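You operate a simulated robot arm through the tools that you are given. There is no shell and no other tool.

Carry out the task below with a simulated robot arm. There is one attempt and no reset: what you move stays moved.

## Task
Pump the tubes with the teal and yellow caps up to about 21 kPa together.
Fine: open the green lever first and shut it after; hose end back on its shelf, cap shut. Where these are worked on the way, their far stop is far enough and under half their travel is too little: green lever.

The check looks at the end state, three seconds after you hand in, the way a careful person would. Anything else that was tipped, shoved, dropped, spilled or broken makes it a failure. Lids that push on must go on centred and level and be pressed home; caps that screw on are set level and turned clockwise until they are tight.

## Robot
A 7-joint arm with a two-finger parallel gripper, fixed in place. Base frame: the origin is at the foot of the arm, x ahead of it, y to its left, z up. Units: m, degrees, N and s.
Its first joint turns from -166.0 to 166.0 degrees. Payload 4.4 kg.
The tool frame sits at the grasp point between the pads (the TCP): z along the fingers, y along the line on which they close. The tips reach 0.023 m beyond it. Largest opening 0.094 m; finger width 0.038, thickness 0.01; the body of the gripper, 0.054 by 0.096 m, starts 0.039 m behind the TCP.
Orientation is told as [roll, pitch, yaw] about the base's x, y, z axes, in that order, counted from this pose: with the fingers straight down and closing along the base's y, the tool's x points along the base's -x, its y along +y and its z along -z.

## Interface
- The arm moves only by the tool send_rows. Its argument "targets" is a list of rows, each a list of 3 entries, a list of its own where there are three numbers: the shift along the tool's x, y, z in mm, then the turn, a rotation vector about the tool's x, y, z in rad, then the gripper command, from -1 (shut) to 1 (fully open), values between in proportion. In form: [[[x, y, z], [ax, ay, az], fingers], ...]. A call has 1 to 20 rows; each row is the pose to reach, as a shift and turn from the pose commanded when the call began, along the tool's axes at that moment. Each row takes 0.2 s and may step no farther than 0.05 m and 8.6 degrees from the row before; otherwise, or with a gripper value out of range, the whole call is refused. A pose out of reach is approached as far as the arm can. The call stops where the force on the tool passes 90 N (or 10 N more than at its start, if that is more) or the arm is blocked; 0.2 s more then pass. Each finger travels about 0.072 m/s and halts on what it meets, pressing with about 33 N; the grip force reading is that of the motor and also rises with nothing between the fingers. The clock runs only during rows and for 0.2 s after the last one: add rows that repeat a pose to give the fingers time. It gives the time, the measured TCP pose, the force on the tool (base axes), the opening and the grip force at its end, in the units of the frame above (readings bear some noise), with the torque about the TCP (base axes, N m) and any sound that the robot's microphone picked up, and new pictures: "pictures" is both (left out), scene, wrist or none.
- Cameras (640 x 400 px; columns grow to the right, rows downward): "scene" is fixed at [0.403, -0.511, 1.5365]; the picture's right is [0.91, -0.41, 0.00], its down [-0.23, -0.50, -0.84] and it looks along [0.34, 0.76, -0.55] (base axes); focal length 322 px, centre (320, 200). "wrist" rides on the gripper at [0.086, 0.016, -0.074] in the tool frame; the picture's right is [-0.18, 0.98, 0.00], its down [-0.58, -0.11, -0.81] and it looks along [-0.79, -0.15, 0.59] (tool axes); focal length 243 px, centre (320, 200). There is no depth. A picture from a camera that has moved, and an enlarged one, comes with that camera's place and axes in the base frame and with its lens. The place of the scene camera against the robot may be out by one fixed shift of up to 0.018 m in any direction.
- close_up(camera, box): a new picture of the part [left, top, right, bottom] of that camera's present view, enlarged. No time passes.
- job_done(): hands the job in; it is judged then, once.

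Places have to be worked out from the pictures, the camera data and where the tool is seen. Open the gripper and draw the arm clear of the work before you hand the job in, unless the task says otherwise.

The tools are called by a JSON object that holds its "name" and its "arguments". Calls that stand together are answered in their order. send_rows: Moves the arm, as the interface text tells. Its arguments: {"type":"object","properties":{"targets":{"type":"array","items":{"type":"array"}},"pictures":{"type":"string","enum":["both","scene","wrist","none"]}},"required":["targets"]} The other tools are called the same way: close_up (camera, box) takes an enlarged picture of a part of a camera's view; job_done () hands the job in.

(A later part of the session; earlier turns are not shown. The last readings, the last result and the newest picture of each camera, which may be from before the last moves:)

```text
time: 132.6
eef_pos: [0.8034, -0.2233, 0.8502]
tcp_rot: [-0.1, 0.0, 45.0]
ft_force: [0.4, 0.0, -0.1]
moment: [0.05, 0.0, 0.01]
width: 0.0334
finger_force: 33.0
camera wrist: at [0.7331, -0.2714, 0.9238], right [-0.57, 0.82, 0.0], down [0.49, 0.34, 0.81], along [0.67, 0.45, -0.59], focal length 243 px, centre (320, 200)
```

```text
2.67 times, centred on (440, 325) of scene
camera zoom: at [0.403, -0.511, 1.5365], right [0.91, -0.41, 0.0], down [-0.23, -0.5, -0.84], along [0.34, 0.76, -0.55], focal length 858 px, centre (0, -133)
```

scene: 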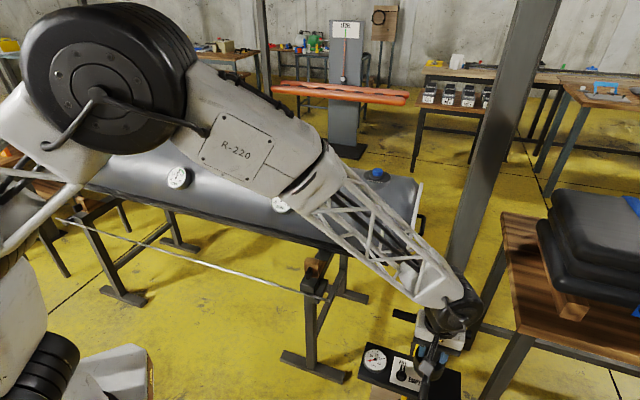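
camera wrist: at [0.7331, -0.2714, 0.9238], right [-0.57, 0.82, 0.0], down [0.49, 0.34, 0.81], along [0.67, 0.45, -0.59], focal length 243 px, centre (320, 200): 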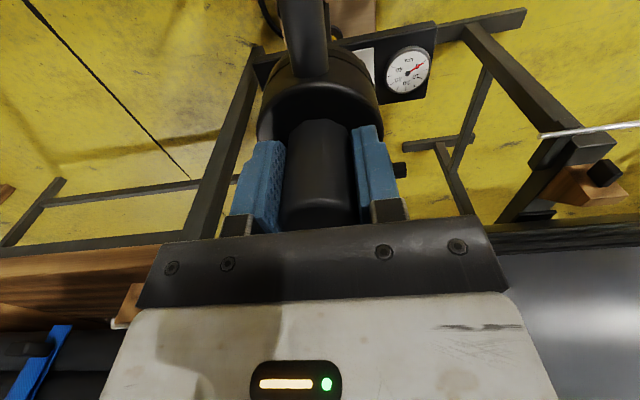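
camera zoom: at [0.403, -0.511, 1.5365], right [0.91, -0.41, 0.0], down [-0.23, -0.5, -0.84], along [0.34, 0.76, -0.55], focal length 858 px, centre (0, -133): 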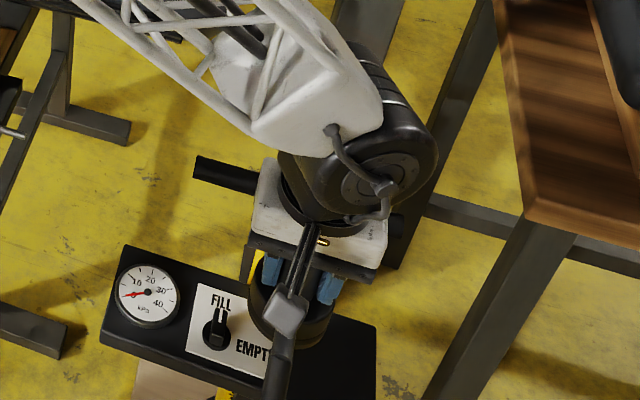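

Pump gauge has dropped to ~0 with the hose off, tubes unaffected. From triangulation the empty shelf area is centred near (0.981, −0.184) at z≈0.46; I move above it.

{"name": "send_rows", "arguments": {"targets": [[[-30, -20, 20], [0, 0, 0], -1], [[-60, -39, 40], [0, 0, 0], -1], [[-90, -59, 60], [0, 0, 0], -1], [[-120, -78, 80], [0, 0, 0], -1], [[-149, -98, 100], [0, 0, 0], -1]], "pictures": "both"}}

{"name": "close_up", "arguments": {"camera": "wrist", "box": [120, 0, 520, 240]}}

{"name": "close_up", "arguments": {"camera": "scene", "box": [340, 250, 540, 400]}}

```text
time: 133.8
eef_pos: [0.9776, -0.1844, 0.7515]
tcp_rot: [-0.1, 0.0, 44.9]
ft_force: [0.1, 0.1, -0.7]
moment: [0.01, -0.01, -0.05]
width: 0.0331
finger_force: 32.8
camera wrist: at [0.9074, -0.2354, 0.8244], right [-0.56, 0.83, 0.0], down [0.49, 0.34, 0.81], along [0.67, 0.45, -0.59], focal length 243 px, centre (320, 200)
```

scene: 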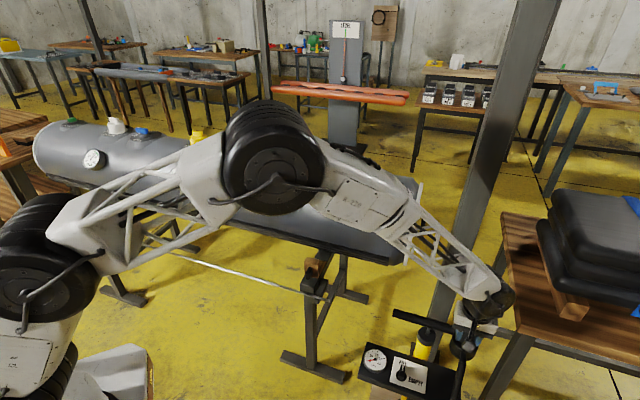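
wrist: 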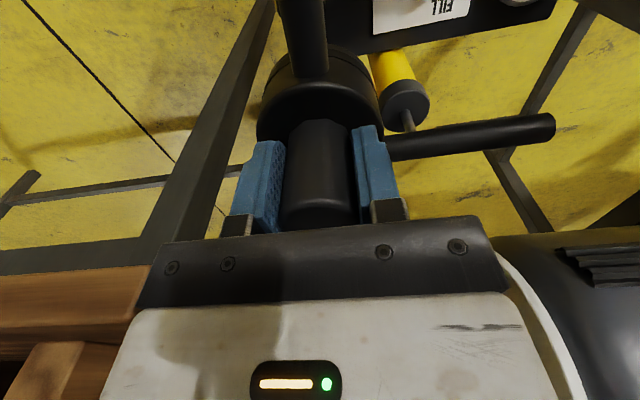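

```text
1.60 times, centred on (320, 120) of wrist
camera zoom: at [0.9074, -0.2354, 0.8244], right [-0.56, 0.83, 0.0], down [0.49, 0.34, 0.81], along [0.67, 0.45, -0.59], focal length 388 px, centre (320, 328)
```

zoom: 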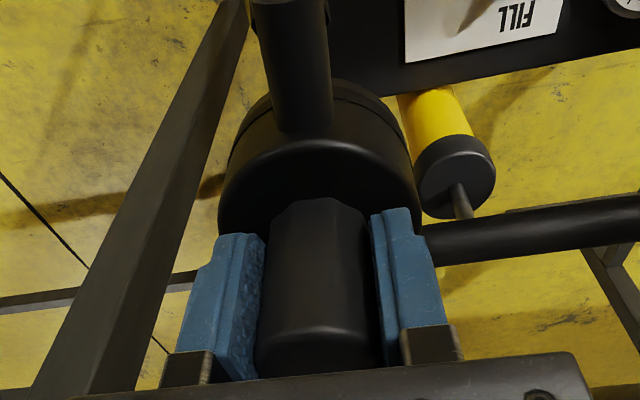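

```text
2.67 times, centred on (440, 325) of scene
camera zoom: at [0.403, -0.511, 1.5365], right [0.91, -0.41, 0.0], down [-0.23, -0.5, -0.84], along [0.34, 0.76, -0.55], focal length 858 px, centre (0, -133)
```

zoom: 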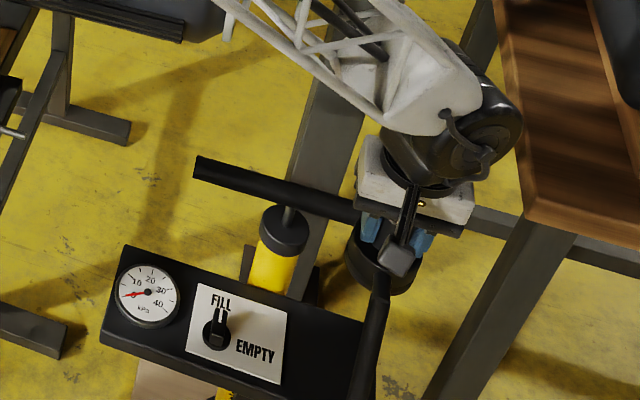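

Well positioned and within reach. I lower toward the shelf in stages.

{"name": "send_rows", "arguments": {"targets": [[[0, 0, 40], [0, 0, 0], -1], [[0, 0, 80], [0, 0, 0], -1], [[0, 0, 120], [0, 0, 0], -1], [[0, 0, 155], [0, 0, 0], -1], [[0, 0, 180], [0, 0, 0], -1]], "pictures": "both"}}

{"name": "close_up", "arguments": {"camera": "wrist", "box": [120, 0, 520, 240]}}

{"name": "close_up", "arguments": {"camera": "scene", "box": [380, 290, 500, 400]}}

```text
time: 135.0
eef_pos: [0.9784, -0.1852, 0.5697]
tcp_rot: [-0.1, 0.0, 44.9]
ft_force: [1.2, 0.4, -0.8]
moment: [-0.01, -0.01, 0.0]
width: 0.0331
finger_force: 33.6
camera wrist: at [0.9077, -0.2343, 0.6442], right [-0.57, 0.82, 0.0], down [0.49, 0.34, 0.81], along [0.67, 0.45, -0.59], focal length 243 px, centre (320, 200)
```

scene: 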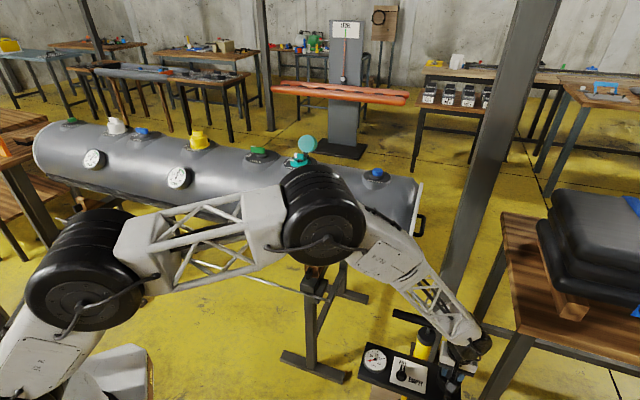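
wrist: 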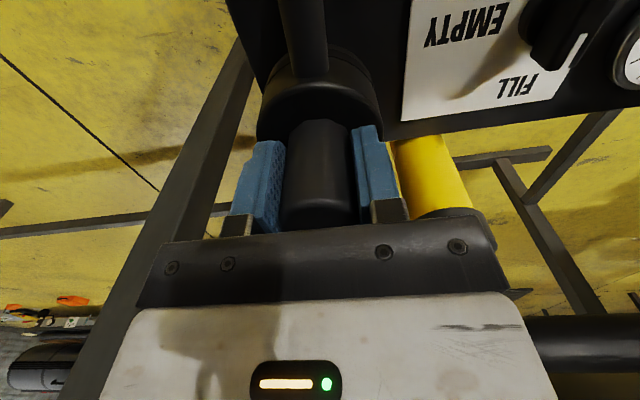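

```text
1.60 times, centred on (320, 120) of wrist
camera zoom: at [0.9077, -0.2343, 0.6442], right [-0.57, 0.82, 0.0], down [0.49, 0.34, 0.81], along [0.67, 0.45, -0.59], focal length 388 px, centre (320, 328)
```

zoom: 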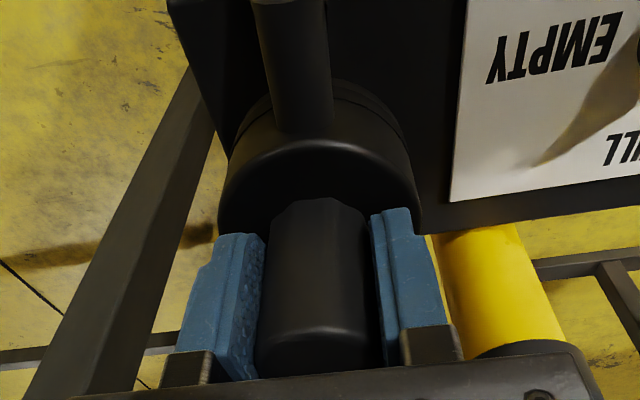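

```text
3.64 times, centred on (440, 345) of scene
camera zoom: at [0.403, -0.511, 1.5365], right [0.91, -0.41, 0.0], down [-0.23, -0.5, -0.84], along [0.34, 0.76, -0.55], focal length 1170 px, centre (-116, -327)
```

zoom: 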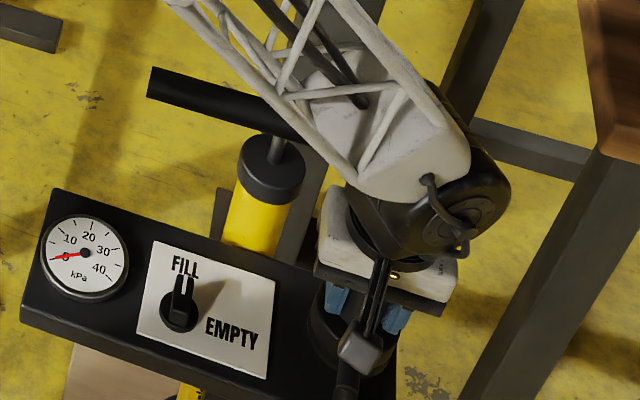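

The fitting is over the empty area, slightly toward the end edge; I shift 5 mm toward the plate and lower in small steps, watching for contact.

{"name": "send_rows", "arguments": {"targets": [[[0, 5, 5], [0, 0, 0], -1], [[0, 5, 10], [0, 0, 0], -1], [[0, 5, 15], [0, 0, 0], -1], [[0, 5, 20], [0, 0, 0], -1], [[0, 5, 24], [0, 0, 0], -1]], "pictures": "wrist"}}

{"name": "close_up", "arguments": {"camera": "wrist", "box": [120, 0, 520, 240]}}

```text
time: 136.2
eef_pos: [0.9734, -0.1823, 0.5462]
tcp_rot: [0.1, 0.0, 45.0]
ft_force: [0.7, -0.5, -0.9]
moment: [-0.01, -0.01, -0.01]
width: 0.033
finger_force: 33.0
camera wrist: at [0.9035, -0.2322, 0.6201], right [-0.57, 0.82, 0.0], down [0.49, 0.34, 0.81], along [0.67, 0.45, -0.59], focal length 243 px, centre (320, 200)
```

wrist: 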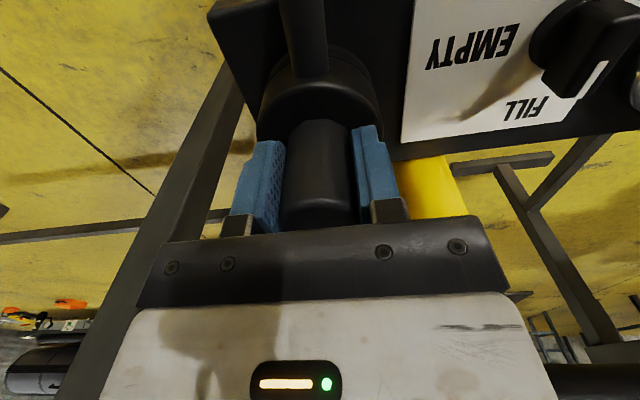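

```text
1.60 times, centred on (320, 120) of wrist
camera zoom: at [0.9035, -0.2322, 0.6201], right [-0.57, 0.82, 0.0], down [0.49, 0.34, 0.81], along [0.67, 0.45, -0.59], focal length 388 px, centre (320, 328)
```

zoom: 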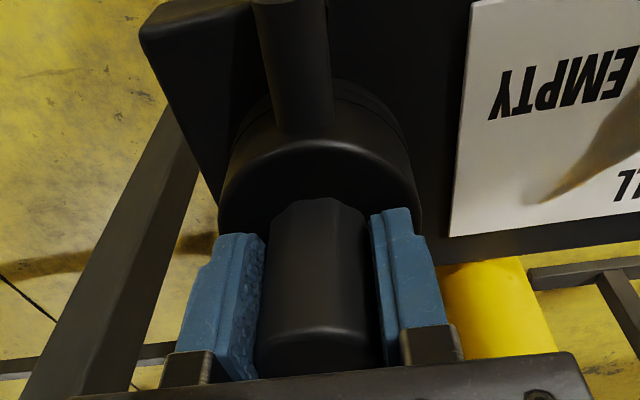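

{"name": "send_rows", "arguments": {"targets": [[[0, 0, 3], [0, 0, 0], -1], [[0, 0, 6], [0, 0, 0], -1], [[0, 0, 9], [0, 0, 0], -1]], "pictures": "none"}}

```text
time: 137.0
eef_pos: [0.9751, -0.182, 0.5381]
tcp_rot: [0.0, 0.0, 45.0]
ft_force: [-3.7, 1.1, 8.5]
moment: [0.14, 0.5, 0.07]
width: 0.0334
finger_force: 33.7
```

Contact with the shelf (8.5 N). I press a touch more to level it, check the view, then open slowly.

{"name": "send_rows", "arguments": {"targets": [[[0, 0, 1], [0, 0, 0], -1], [[0, 0, 1], [0, 0, 0], -1]], "pictures": "both"}}

{"name": "close_up", "arguments": {"camera": "wrist", "box": [120, 0, 520, 240]}}

{"name": "close_up", "arguments": {"camera": "scene", "box": [400, 310, 480, 400]}}

```text
time: 137.6
eef_pos: [0.9748, -0.1828, 0.5373]
tcp_rot: [-0.1, 0.1, 45.0]
ft_force: [-9.6, 0.2, 28.7]
moment: [0.27, 0.69, 0.12]
width: 0.0332
finger_force: 32.7
camera wrist: at [0.9046, -0.2322, 0.6116], right [-0.56, 0.83, 0.0], down [0.49, 0.34, 0.81], along [0.67, 0.45, -0.59], focal length 243 px, centre (320, 200)
```

scene: 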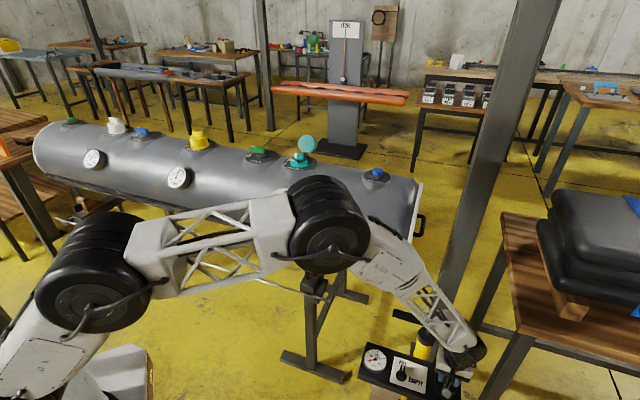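
wrist: 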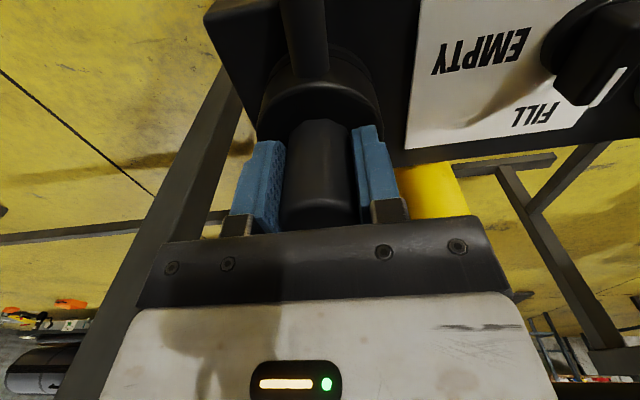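

```text
1.60 times, centred on (320, 120) of wrist
camera zoom: at [0.9046, -0.2322, 0.6116], right [-0.56, 0.83, 0.0], down [0.49, 0.34, 0.81], along [0.67, 0.45, -0.59], focal length 388 px, centre (320, 328)
```

zoom: 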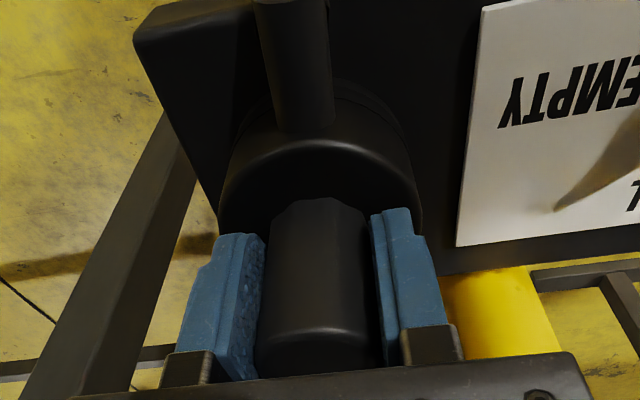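

```text
4.44 times, centred on (440, 355) of scene
camera zoom: at [0.403, -0.511, 1.5365], right [0.91, -0.41, 0.0], down [-0.23, -0.5, -0.84], along [0.34, 0.76, -0.55], focal length 1430 px, centre (-213, -489)
```

zoom: 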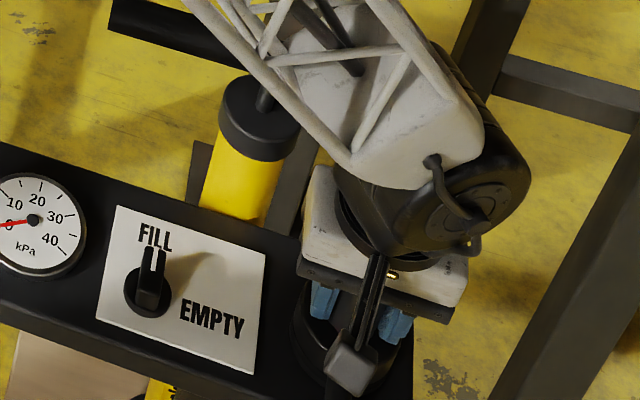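

It sits on the shelf between the plate and the end edge. I relax the push, open slowly, and retreat straight up.

{"name": "send_rows", "arguments": {"targets": [[[0, 0, -1], [0, 0, 0], -1], [[0, 0, -1], [0, 0, 0], -0.25], [[0, 0, -1], [0, 0, 0], -0.1], [[0, 0, -1], [0, 0, 0], 0], [[0, 0, -1], [0, 0, 0], 0.2], [[0, 0, -1], [0, 0, 0], 0.2]], "pictures": "wrist"}}

```text
time: 139.0
eef_pos: [0.974, -0.1826, 0.5369]
tcp_rot: [0.0, 0.2, 45.0]
ft_force: [0.6, -0.2, 0.0]
moment: [-0.04, 0.0, -0.03]
width: 0.0563
finger_force: 0.0
camera wrist: at [0.9038, -0.2322, 0.6111], right [-0.57, 0.82, 0.0], down [0.49, 0.34, 0.81], along [0.67, 0.45, -0.59], focal length 243 px, centre (320, 200)
```

wrist: 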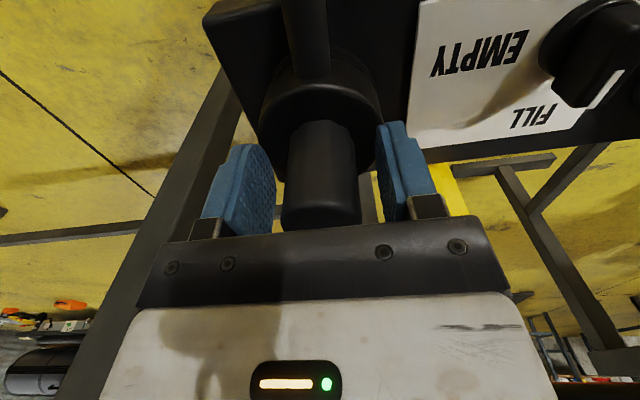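

{"name": "send_rows", "arguments": {"targets": [[[0, 0, -10], [0, 0, 0], 0.3], [[0, 0, -30], [0, 0, 0], 0.5], [[0, 0, -65], [0, 0, 0], 0.6], [[0, 0, -105], [0, 0, 0], 0.8], [[0, 0, -150], [0, 0, 0], 1], [[20, 0, -195], [0, 0, 0], 1], [[45, 0, -235], [0, 0, 0], 1]], "pictures": "both"}}

{"name": "close_up", "arguments": {"camera": "wrist", "box": [200, 0, 500, 200]}}

{"name": "close_up", "arguments": {"camera": "scene", "box": [380, 300, 500, 400]}}

```text
time: 140.6
eef_pos: [0.9407, -0.2124, 0.7733]
tcp_rot: [0.0, 0.1, 45.2]
ft_force: [0.2, -0.1, -0.4]
moment: [-0.02, 0.01, 0.01]
width: 0.0941
finger_force: 0.1
camera wrist: at [0.8708, -0.2621, 0.8469], right [-0.57, 0.82, 0.0], down [0.49, 0.34, 0.81], along [0.66, 0.46, -0.59], focal length 243 px, centre (320, 200)
```

scene: 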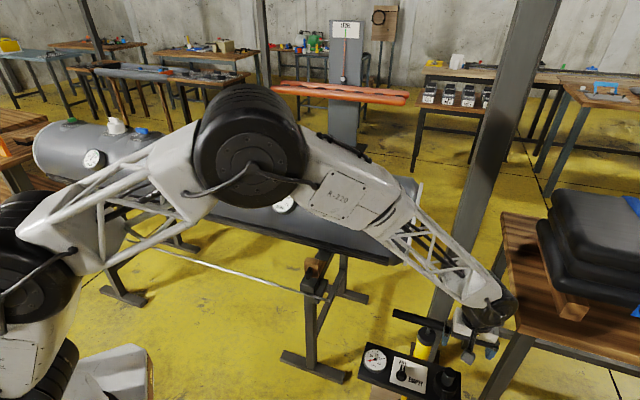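
wrist: 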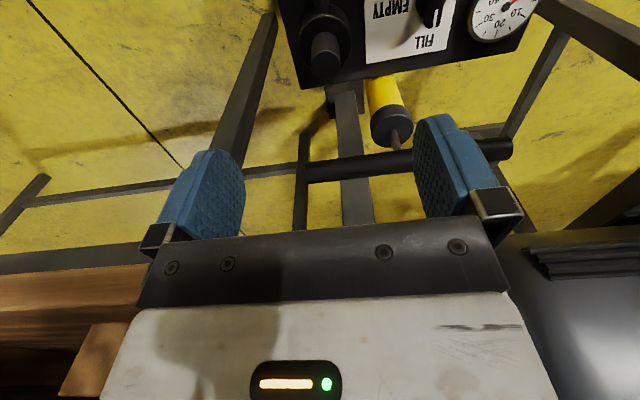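

```text
2.00 times, centred on (350, 100) of wrist
camera zoom: at [0.8708, -0.2621, 0.8469], right [-0.57, 0.82, 0.0], down [0.49, 0.34, 0.81], along [0.66, 0.46, -0.59], focal length 485 px, centre (260, 400)
```

zoom: 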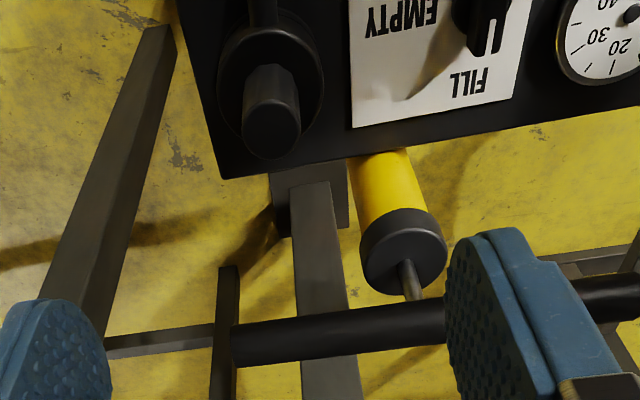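

```text
4.00 times, centred on (440, 350) of scene
camera zoom: at [0.403, -0.511, 1.5365], right [0.91, -0.41, 0.0], down [-0.23, -0.5, -0.84], along [0.34, 0.76, -0.55], focal length 1287 px, centre (-160, -400)
```

zoom: 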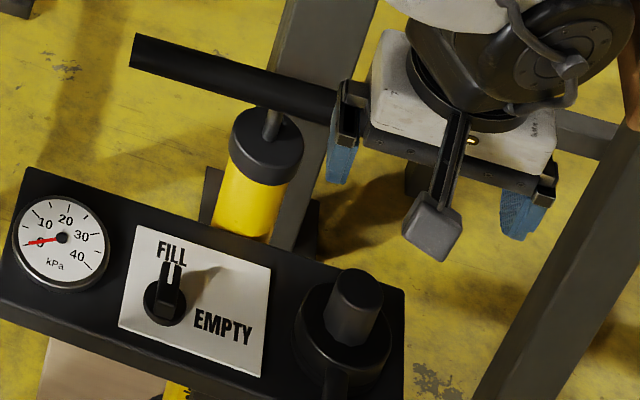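

The hose end stands upright on its shelf area. Now for the cap: I travel back to the valve to view the flip cap closely.

{"name": "send_rows", "arguments": {"targets": [[[0, 30, -35], [0, 0, 0], 1], [[0, 64, -68], [0, 0, 0], 1], [[0, 100, -98], [0, 0, 0], 1], [[-5, 136, -126], [0, 0, 0], 1], [[-9, 173, -152], [0, 0, 0], 1], [[-13, 210, -176], [0, 0, 0], 1], [[-17, 247, -200], [0, 0, 0], 1], [[-21, 284, -224], [0, 0, 0], 1], [[-25, 321, -248], [0, 0, 0], 1], [[-29, 358, -272], [0, 0, 0], 1], [[-33, 395, -296], [0, 0, 0], 1], [[-37, 432, -320], [0, 0, 0], 1], [[-41, 466, -342], [0, 0, 0], 1], [[-45, 500, -362], [0, 0, 0], 1], [[-50, 530, -377], [0, 0, 0], 1]], "pictures": "none"}}

```text
time: 143.8
eef_pos: [0.6021, 0.1965, 1.1506]
tcp_rot: [0.0, 0.0, 45.0]
ft_force: [-0.4, -0.1, -0.2]
moment: [-0.04, 0.01, 0.01]
width: 0.0942
finger_force: 0.0
```

{"name": "send_rows", "arguments": {"targets": [[[-34, 21, 0], [0, 0, 0], 1], [[-67, 43, 0], [0, 0, 0], 1], [[-100, 64, 10], [0, 0, 0], 1], [[-134, 86, 25], [0, 0, 0], 1], [[-167, 107, 40], [0, 0, 0], 1], [[-200, 128, 55], [0, 0, 0], 1], [[-234, 150, 68], [0, 0, 0], 1]], "pictures": "both"}}

{"name": "close_up", "arguments": {"camera": "wrist", "box": [240, 130, 420, 240]}}

{"name": "close_up", "arguments": {"camera": "scene", "box": [270, 120, 340, 180]}}

```text
time: 145.4
eef_pos: [0.664, 0.4693, 1.0809]
tcp_rot: [0.0, 0.1, 45.0]
ft_force: [0.0, 0.2, 0.1]
moment: [-0.02, 0.0, 0.0]
width: 0.0941
finger_force: 0.0
camera wrist: at [0.5932, 0.4201, 1.1551], right [-0.56, 0.83, 0.0], down [0.49, 0.33, 0.81], along [0.67, 0.45, -0.59], focal length 243 px, centre (320, 200)
```

scene: 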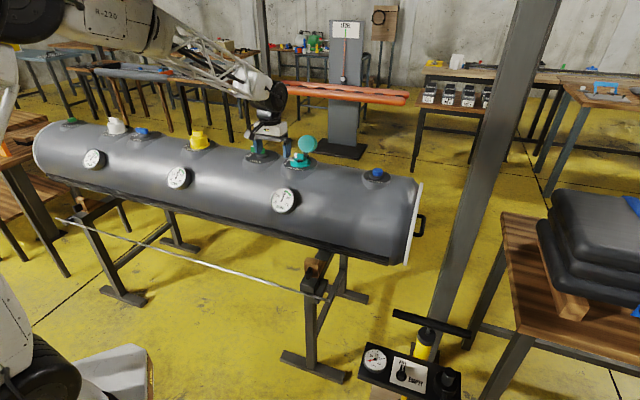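
wrist: 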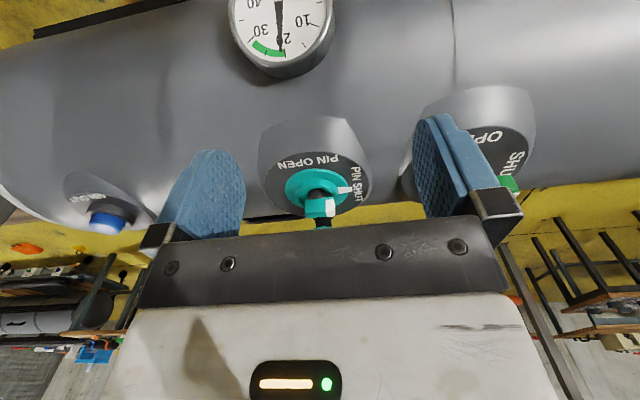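

```text
3.56 times, centred on (330, 185) of wrist
camera zoom: at [0.5932, 0.4201, 1.1551], right [-0.56, 0.83, 0.0], down [0.49, 0.33, 0.81], along [0.67, 0.45, -0.59], focal length 863 px, centre (284, 253)
```

zoom: 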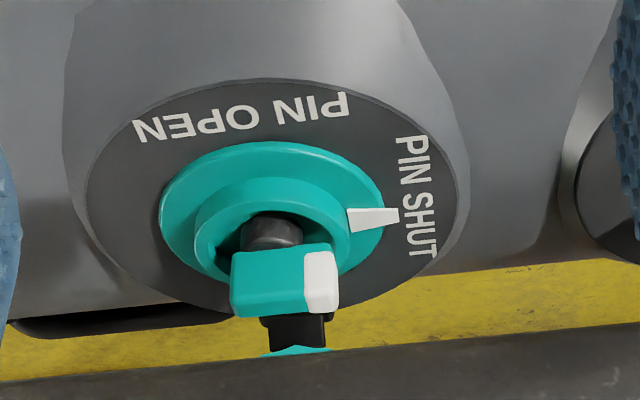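

```text
6.67 times, centred on (305, 150) of scene
camera zoom: at [0.403, -0.511, 1.5365], right [0.91, -0.41, 0.0], down [-0.23, -0.5, -0.84], along [0.34, 0.76, -0.55], focal length 2144 px, centre (420, 533)
```

zoom: 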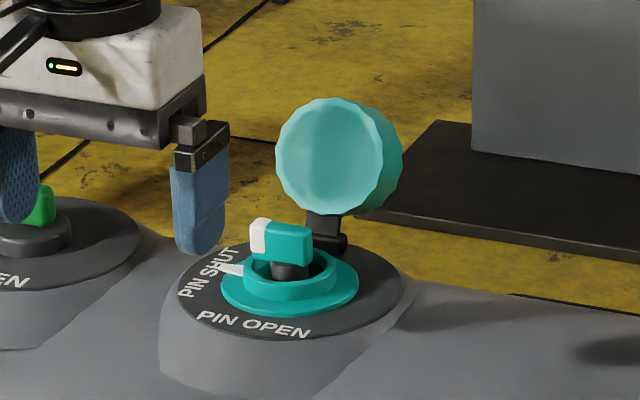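

The pin is at SHUT and the flip cap stands ~90° open on a hinge at the back; its rim centre is about (0.841, 0.600, 1.02). I first test how far out the arm reaches above it with the tool vertical.

{"name": "send_rows", "arguments": {"targets": [[[0, 0, -35], [0, 0, 0], 1], [[-20, -5, -70], [0, 0, 0], 1], [[-60, -11, -75], [0, 0, 0], 1], [[-100, -17, -75], [0, 0, 0], 1], [[-140, -23, -75], [0, 0, 0], 1], [[-175, -28, -75], [0, 0, 0], 1], [[-205, -31, -75], [0, 0, 0], 1]], "pictures": "both"}}

{"name": "close_up", "arguments": {"camera": "wrist", "box": [200, 0, 440, 160]}}

```text
time: 147.0
eef_pos: [0.8294, 0.5931, 1.1551]
tcp_rot: [0.0, 0.0, 45.1]
ft_force: [-0.6, -0.1, 1.2]
moment: [0.05, 0.01, 0.0]
width: 0.0939
finger_force: 0.1
camera wrist: at [0.7581, 0.5426, 1.23], right [-0.57, 0.82, 0.0], down [0.49, 0.34, 0.81], along [0.67, 0.45, -0.59], focal length 243 px, centre (320, 200)
```

scene: 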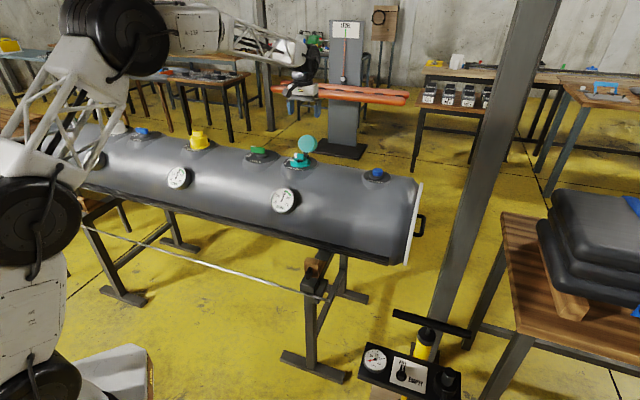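
wrist: 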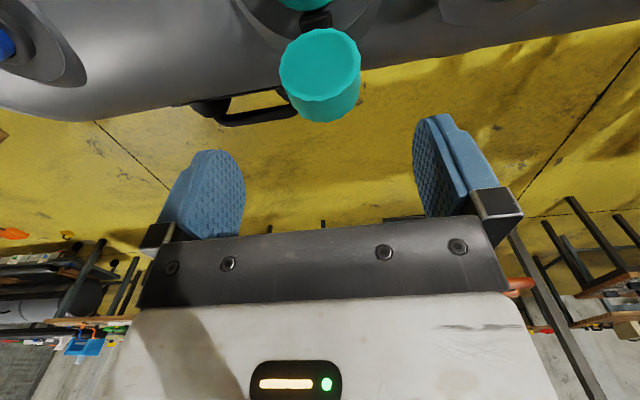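

```text
2.50 times, centred on (320, 80) of wrist
camera zoom: at [0.7581, 0.5426, 1.23], right [-0.57, 0.82, 0.0], down [0.49, 0.34, 0.81], along [0.67, 0.45, -0.59], focal length 606 px, centre (320, 500)
```

zoom: 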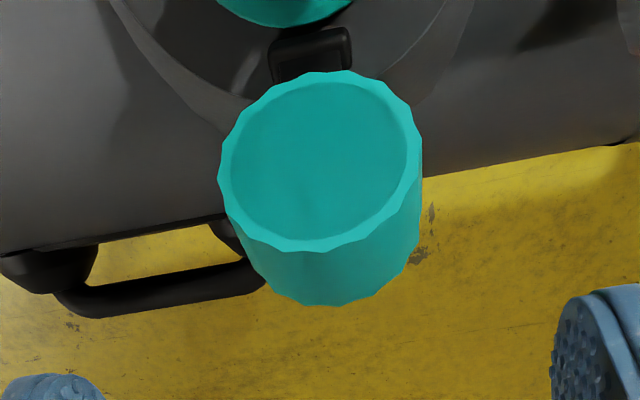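

The arm reaches here with the tool vertical. The cap leans back ~115° open; I'll straddle it between the open fingers (closing along the tube axis) and lower carefully.

{"name": "send_rows", "arguments": {"targets": [[[-5, -2, 20], [0, 0, 0], 1], [[-10, -2, 45], [0, 0, 0], 1], [[-10, -2, 70], [0, 0, 0], 1], [[-10, -2, 85], [0, 0, 0], 1]], "pictures": "both"}}

{"name": "close_up", "arguments": {"camera": "wrist", "box": [180, 60, 480, 240]}}

{"name": "close_up", "arguments": {"camera": "scene", "box": [260, 90, 350, 180]}}

```text
time: 148.0
eef_pos: [0.8374, 0.5971, 1.0703]
tcp_rot: [-0.1, 0.0, 45.0]
ft_force: [0.9, 0.7, 0.4]
moment: [0.01, -0.01, 0.0]
width: 0.0941
finger_force: 0.1
camera wrist: at [0.7672, 0.5479, 1.1444], right [-0.57, 0.82, 0.0], down [0.49, 0.34, 0.81], along [0.67, 0.46, -0.59], focal length 243 px, centre (320, 200)
```

scene: 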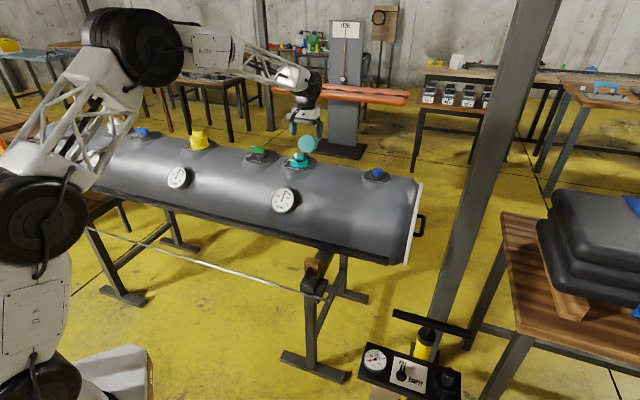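
wrist: 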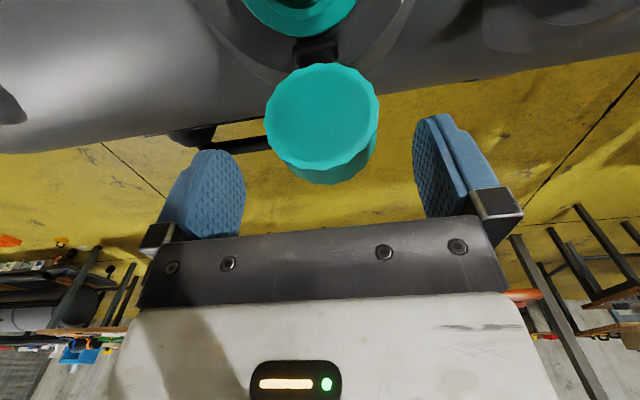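

```text
2.13 times, centred on (330, 150) of wrist
camera zoom: at [0.7672, 0.5479, 1.1444], right [-0.57, 0.82, 0.0], down [0.49, 0.34, 0.81], along [0.67, 0.46, -0.59], focal length 518 px, centre (299, 307)
```

zoom: 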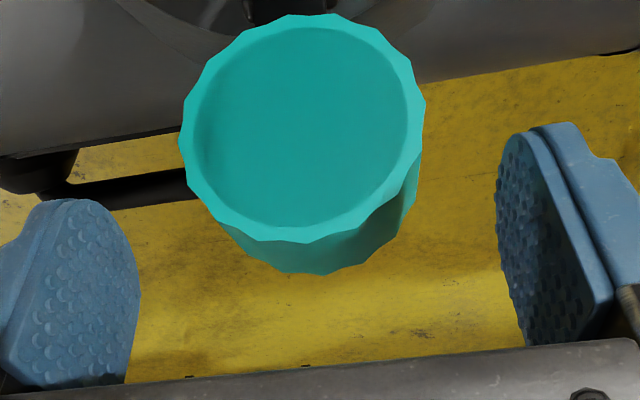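

```text
4.44 times, centred on (305, 135) of scene
camera zoom: at [0.403, -0.511, 1.5365], right [0.91, -0.41, 0.0], down [-0.23, -0.5, -0.84], along [0.34, 0.76, -0.55], focal length 1430 px, centre (387, 489)
```

zoom: 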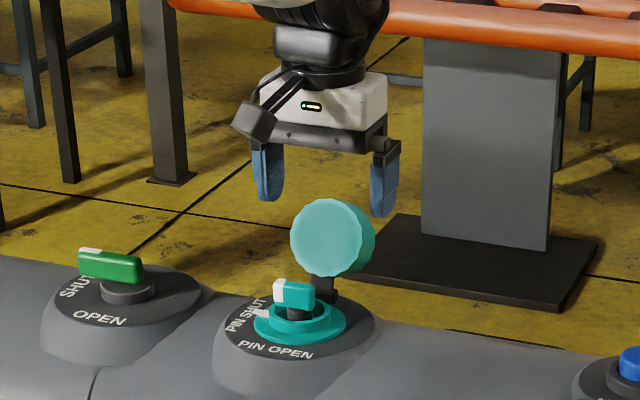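

The cap is nicely centred between the fingers. I lower 40 mm and close gently on its side walls.

{"name": "send_rows", "arguments": {"targets": [[[0, 1, 15], [0, 0, 0], 1], [[0, 1, 30], [0, 0, 0], 1], [[0, 1, 40], [0, 0, 0], 1], [[0, 1, 40], [0, 0, 0], 0.7], [[0, 1, 40], [0, 0, 0], 0.4], [[0, 1, 40], [0, 0, 0], 0.2]], "pictures": "wrist"}}

{"name": "close_up", "arguments": {"camera": "scene", "box": [260, 90, 350, 180]}}

```text
time: 149.4
eef_pos: [0.8384, 0.5976, 1.0304]
tcp_rot: [-0.1, 0.0, 45.0]
ft_force: [2.6, -3.0, 0.1]
moment: [0.15, 0.13, 0.47]
width: 0.0673
finger_force: 45.0
camera wrist: at [0.7672, 0.5479, 1.1046], right [-0.57, 0.82, 0.0], down [0.49, 0.34, 0.81], along [0.67, 0.45, -0.59], focal length 243 px, centre (320, 200)
```

wrist: 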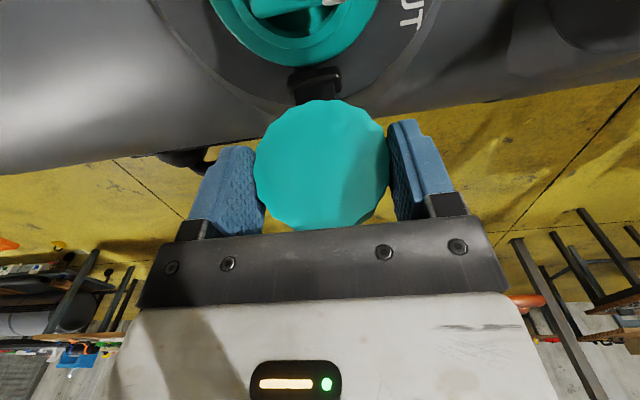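

```text
4.44 times, centred on (305, 135) of scene
camera zoom: at [0.403, -0.511, 1.5365], right [0.91, -0.41, 0.0], down [-0.23, -0.5, -0.84], along [0.34, 0.76, -0.55], focal length 1430 px, centre (387, 489)
```

zoom: 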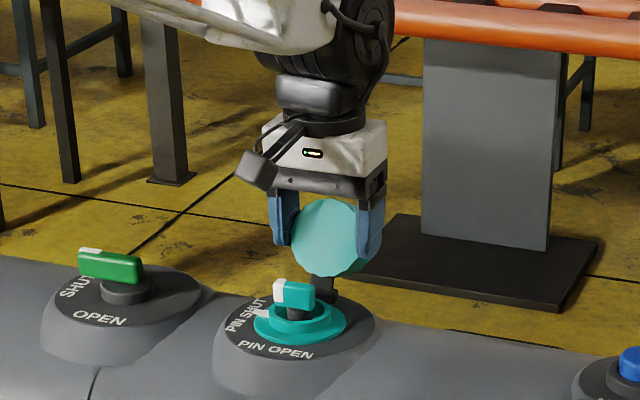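

Pinched at 67 mm with hardly any side load. I now swing it along the hinge arc toward closed, checking force after the first 30°.

{"name": "send_rows", "arguments": {"targets": [[[5.3, 0, -2.8], [0, 0, 0], 0], [[10.9, 0, -4.8], [0, 0, 0], 0], [[16.7, 0, -6.1], [0, 0, 0], 0], [[22.6, 0, -6.7], [0, 0, 0], 0]], "pictures": "wrist"}}

{"name": "close_up", "arguments": {"camera": "scene", "box": [260, 90, 350, 180]}}

```text
time: 150.4
eef_pos: [0.8196, 0.5808, 1.0367]
tcp_rot: [-0.1, -0.1, 45.0]
ft_force: [24.0, 7.3, 4.6]
moment: [1.14, -0.86, -0.16]
width: 0.0673
finger_force: 44.9
camera wrist: at [0.7509, 0.5319, 1.1111], right [-0.56, 0.83, 0.0], down [0.49, 0.33, 0.81], along [0.67, 0.46, -0.59], focal length 243 px, centre (320, 200)
```

wrist: 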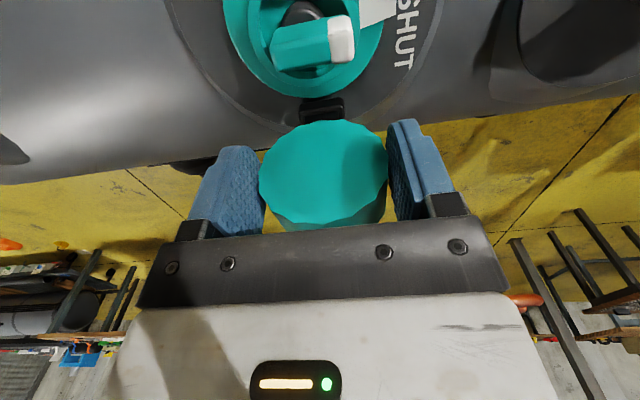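

```text
4.44 times, centred on (305, 135) of scene
camera zoom: at [0.403, -0.511, 1.5365], right [0.91, -0.41, 0.0], down [-0.23, -0.5, -0.84], along [0.34, 0.76, -0.55], focal length 1430 px, centre (387, 489)
```

zoom: 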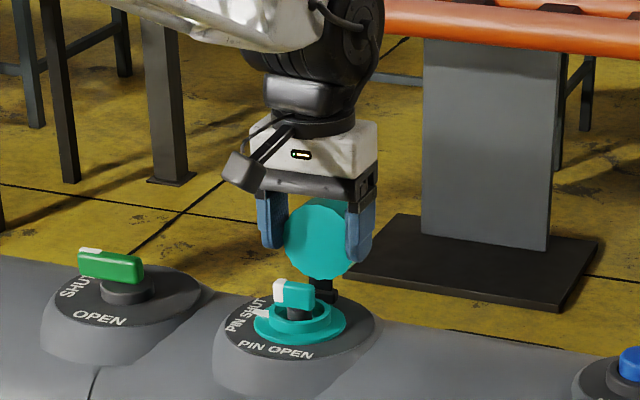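

The cap is following. I continue the arc another 30°.

{"name": "send_rows", "arguments": {"targets": [[[6.0, 0, 0.2], [0, 0, 0], 0], [[11.8, 0, 1.3], [0, 0, 0], 0], [[17.5, 0, 3.0], [0, 0, 0], 0], [[22.9, 0, 5.5], [0, 0, 0], 0]], "pictures": "wrist"}}

{"name": "close_up", "arguments": {"camera": "scene", "box": [260, 90, 350, 180]}}

```text
time: 151.4
eef_pos: [0.8055, 0.5646, 1.0339]
tcp_rot: [-0.1, -0.1, 45.0]
ft_force: [24.4, -0.3, 24.8]
moment: [0.91, -1.52, -0.48]
width: 0.0673
finger_force: 44.7
camera wrist: at [0.7344, 0.5156, 1.1076], right [-0.56, 0.83, 0.0], down [0.49, 0.33, 0.81], along [0.67, 0.46, -0.59], focal length 243 px, centre (320, 200)
```

wrist: 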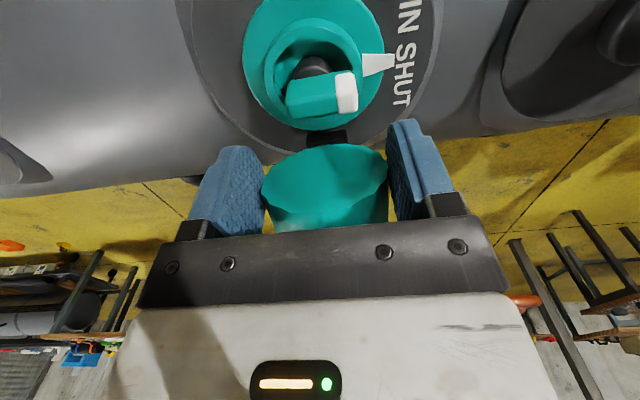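

```text
4.44 times, centred on (305, 135) of scene
camera zoom: at [0.403, -0.511, 1.5365], right [0.91, -0.41, 0.0], down [-0.23, -0.5, -0.84], along [0.34, 0.76, -0.55], focal length 1430 px, centre (387, 489)
```

zoom: 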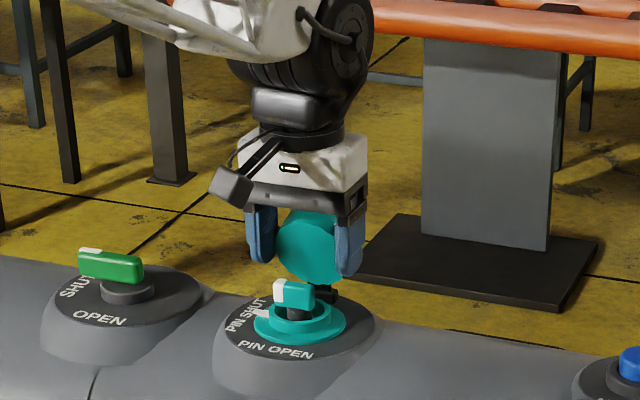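

{"name": "send_rows", "arguments": {"targets": [[[4.5, 0, 0.5], [0, 0, 0], 0], [[9.0, 0, 4.5], [0, 0, 0], 0], [[13.2, 0, 9.0], [0, 0, 0], 0], [[16.8, 0, 14.0], [0, 0, 0], 0]], "pictures": "wrist"}}

{"name": "close_up", "arguments": {"camera": "scene", "box": [260, 90, 350, 180]}}

```text
time: 152.4
eef_pos: [0.7931, 0.5534, 1.0208]
tcp_rot: [-0.1, -0.3, 45.0]
ft_force: [31.9, -13.2, 44.8]
moment: [1.62, -1.97, -0.55]
width: 0.0675
finger_force: 44.7
camera wrist: at [0.7226, 0.5038, 1.0948], right [-0.56, 0.83, 0.0], down [0.48, 0.33, 0.81], along [0.67, 0.46, -0.59], focal length 243 px, centre (320, 200)
```

wrist: 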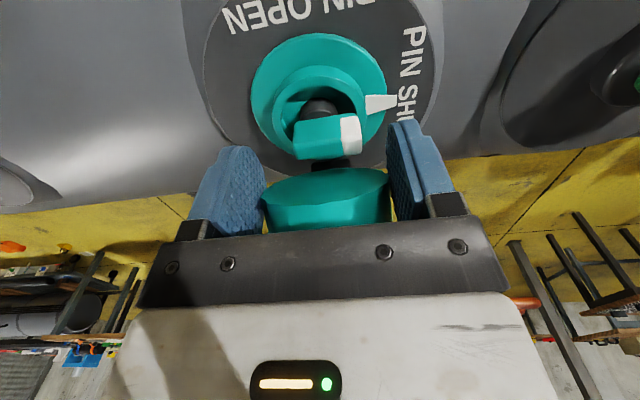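

```text
4.44 times, centred on (305, 135) of scene
camera zoom: at [0.403, -0.511, 1.5365], right [0.91, -0.41, 0.0], down [-0.23, -0.5, -0.84], along [0.34, 0.76, -0.55], focal length 1430 px, centre (387, 489)
```

zoom: 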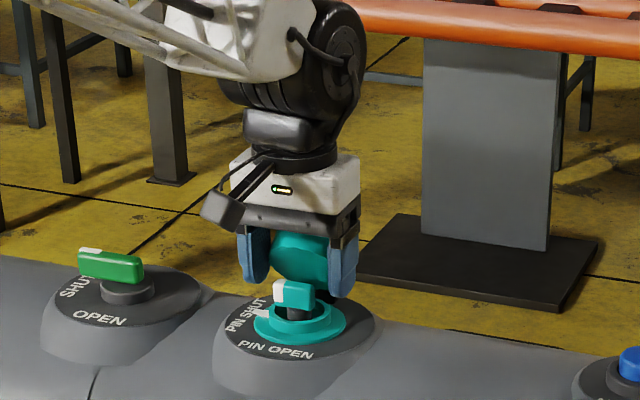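

The cap is now over the valve at ~45° from closed. I release it here and raise to see whether it drops onto the valve.

{"name": "send_rows", "arguments": {"targets": [[[0, 0, -3], [0, 0, 0], 0.3], [[0, 0, -3], [0, 0, 0], 0.8], [[0, 0, -5], [0, 0, 0], 1], [[0, 0, -25], [0, 0, 0], 1], [[0, 0, -60], [0, 0, 0], 1], [[0, 0, -90], [0, 0, 0], 1]], "pictures": "both"}}

{"name": "close_up", "arguments": {"camera": "scene", "box": [260, 110, 350, 180]}}

{"name": "close_up", "arguments": {"camera": "wrist", "box": [200, 0, 440, 180]}}

```text
time: 153.8
eef_pos: [0.7925, 0.5545, 1.1061]
tcp_rot: [0.0, 0.2, 45.1]
ft_force: [-0.1, 0.6, -0.6]
moment: [0.0, 0.02, 0.0]
width: 0.0937
finger_force: 0.1
camera wrist: at [0.7223, 0.505, 1.1806], right [-0.57, 0.82, 0.0], down [0.49, 0.34, 0.8], along [0.66, 0.45, -0.59], focal length 243 px, centre (320, 200)
```

scene: 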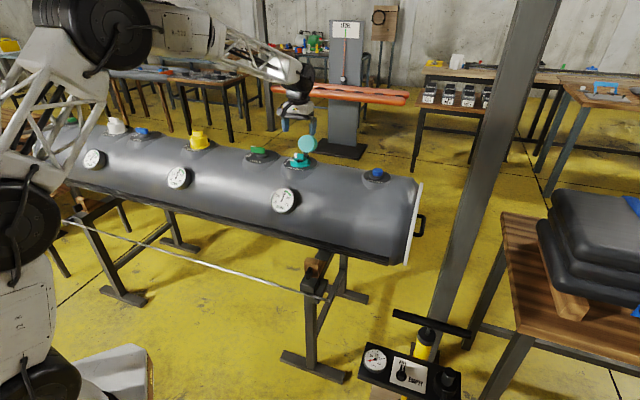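
wrist: 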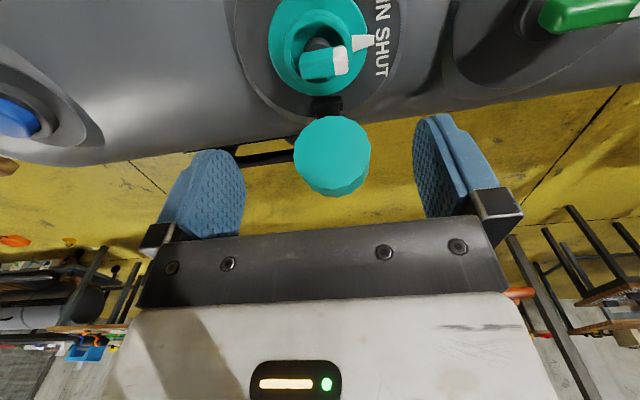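

```text
5.71 times, centred on (305, 145) of scene
camera zoom: at [0.403, -0.511, 1.5365], right [0.91, -0.41, 0.0], down [-0.23, -0.5, -0.84], along [0.34, 0.76, -0.55], focal length 1838 px, centre (406, 514)
```

zoom: 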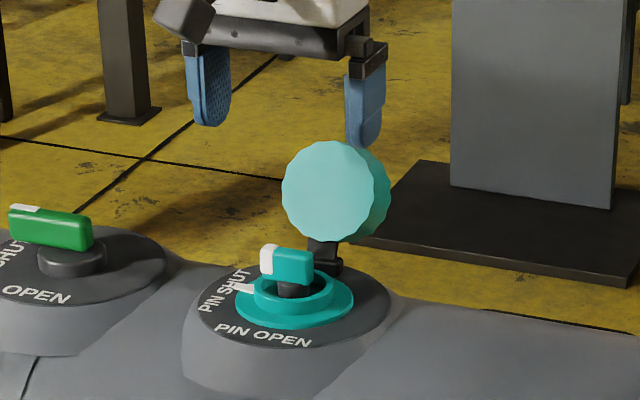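

```text
2.22 times, centred on (320, 90) of wrist
camera zoom: at [0.7223, 0.505, 1.1806], right [-0.57, 0.82, 0.0], down [0.49, 0.34, 0.8], along [0.66, 0.45, -0.59], focal length 539 px, centre (320, 444)
```

zoom: 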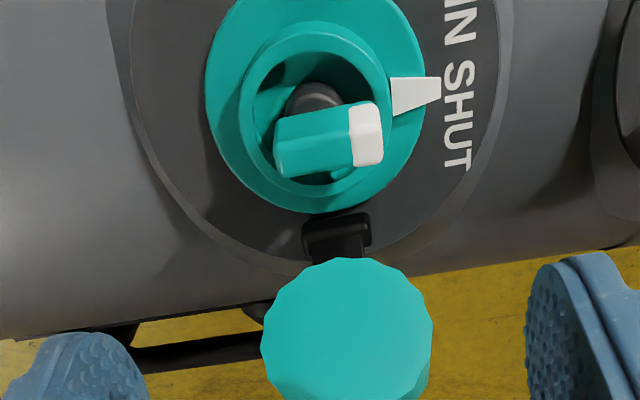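

The hinge is sprung: the cap swings back open when released. I need to push it over from behind with closed fingers and press it home in one continuous motion. First I raise, close the fingers, turn to yaw −45° (side view of the cap), and test the reach behind the cap.

{"name": "send_rows", "arguments": {"targets": [[[0, 0, -30], [0, 0, 0.14], 0.5], [[0, 0, -60], [0, 0, 0.28], 0], [[0, 0, -65], [0, 0, 0.42], -0.5], [[0, 0, -65], [0, 0, 0.56], -1], [[0, 0, -65], [0, 0, 0.7], -1], [[0, 0, -65], [0, 0, 0.84], -1], [[0, 0, -65], [0, 0, 0.98], -1], [[0, 0, -65], [0, 0, 1.12], -1], [[0, 0, -65], [0, 0, 1.26], -1], [[0, 0, -65], [0, 0, 1.4], -1], [[0, 0, -65], [0, 0, 1.571], -1]], "pictures": "wrist"}}

{"name": "close_up", "arguments": {"camera": "wrist", "box": [200, 0, 440, 180]}}

```text
refused: row 11 steps farther than a row can; nothing moved
```

```text
2.22 times, centred on (320, 90) of wrist
camera zoom: at [0.7223, 0.505, 1.1806], right [-0.57, 0.82, 0.0], down [0.49, 0.34, 0.8], along [0.66, 0.45, -0.59], focal length 539 px, centre (320, 444)
```

zoom: 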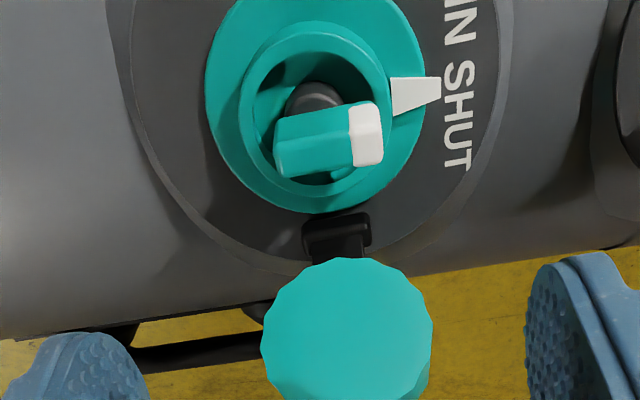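

{"name": "send_rows", "arguments": {"targets": [[[0, 0, -30], [0, 0, 0.131], 0.5], [[0, 0, -60], [0, 0, 0.262], 0], [[0, 0, -65], [0, 0, 0.393], -0.5], [[0, 0, -65], [0, 0, 0.524], -1], [[0, 0, -65], [0, 0, 0.655], -1], [[0, 0, -65], [0, 0, 0.786], -1], [[0, 0, -65], [0, 0, 0.917], -1], [[0, 0, -65], [0, 0, 1.048], -1], [[0, 0, -65], [0, 0, 1.179], -1], [[0, 0, -65], [0, 0, 1.31], -1], [[0, 0, -65], [0, 0, 1.441], -1], [[0, 0, -65], [0, 0, 1.571], -1]], "pictures": "wrist"}}

{"name": "close_up", "arguments": {"camera": "wrist", "box": [200, 0, 480, 200]}}

```text
time: 156.4
eef_pos: [0.793, 0.5526, 1.1716]
tcp_rot: [-0.2, 0.0, -45.0]
ft_force: [0.2, -0.3, 0.5]
moment: [0.01, 0.01, 0.02]
width: 0.0003
finger_force: 32.7
camera wrist: at [0.7455, 0.6259, 1.2464], right [0.83, 0.56, 0.0], down [0.33, -0.49, 0.81], along [0.45, -0.67, -0.59], focal length 243 px, centre (320, 200)
```

wrist: 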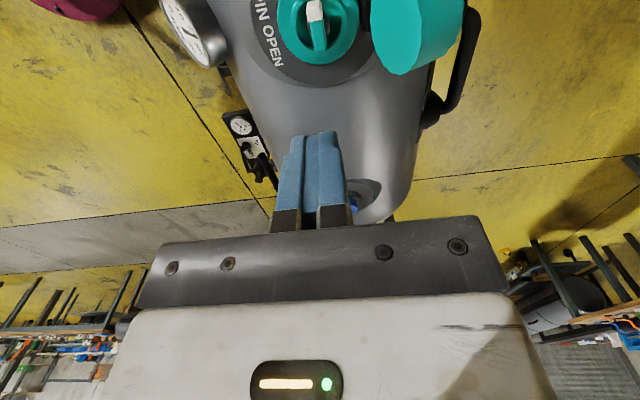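

```text
2.00 times, centred on (340, 100) of wrist
camera zoom: at [0.7455, 0.6259, 1.2464], right [0.83, 0.56, 0.0], down [0.33, -0.49, 0.81], along [0.45, -0.67, -0.59], focal length 485 px, centre (280, 400)
```

zoom: 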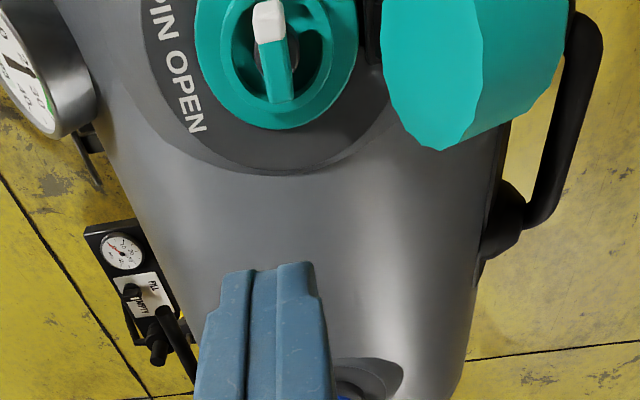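

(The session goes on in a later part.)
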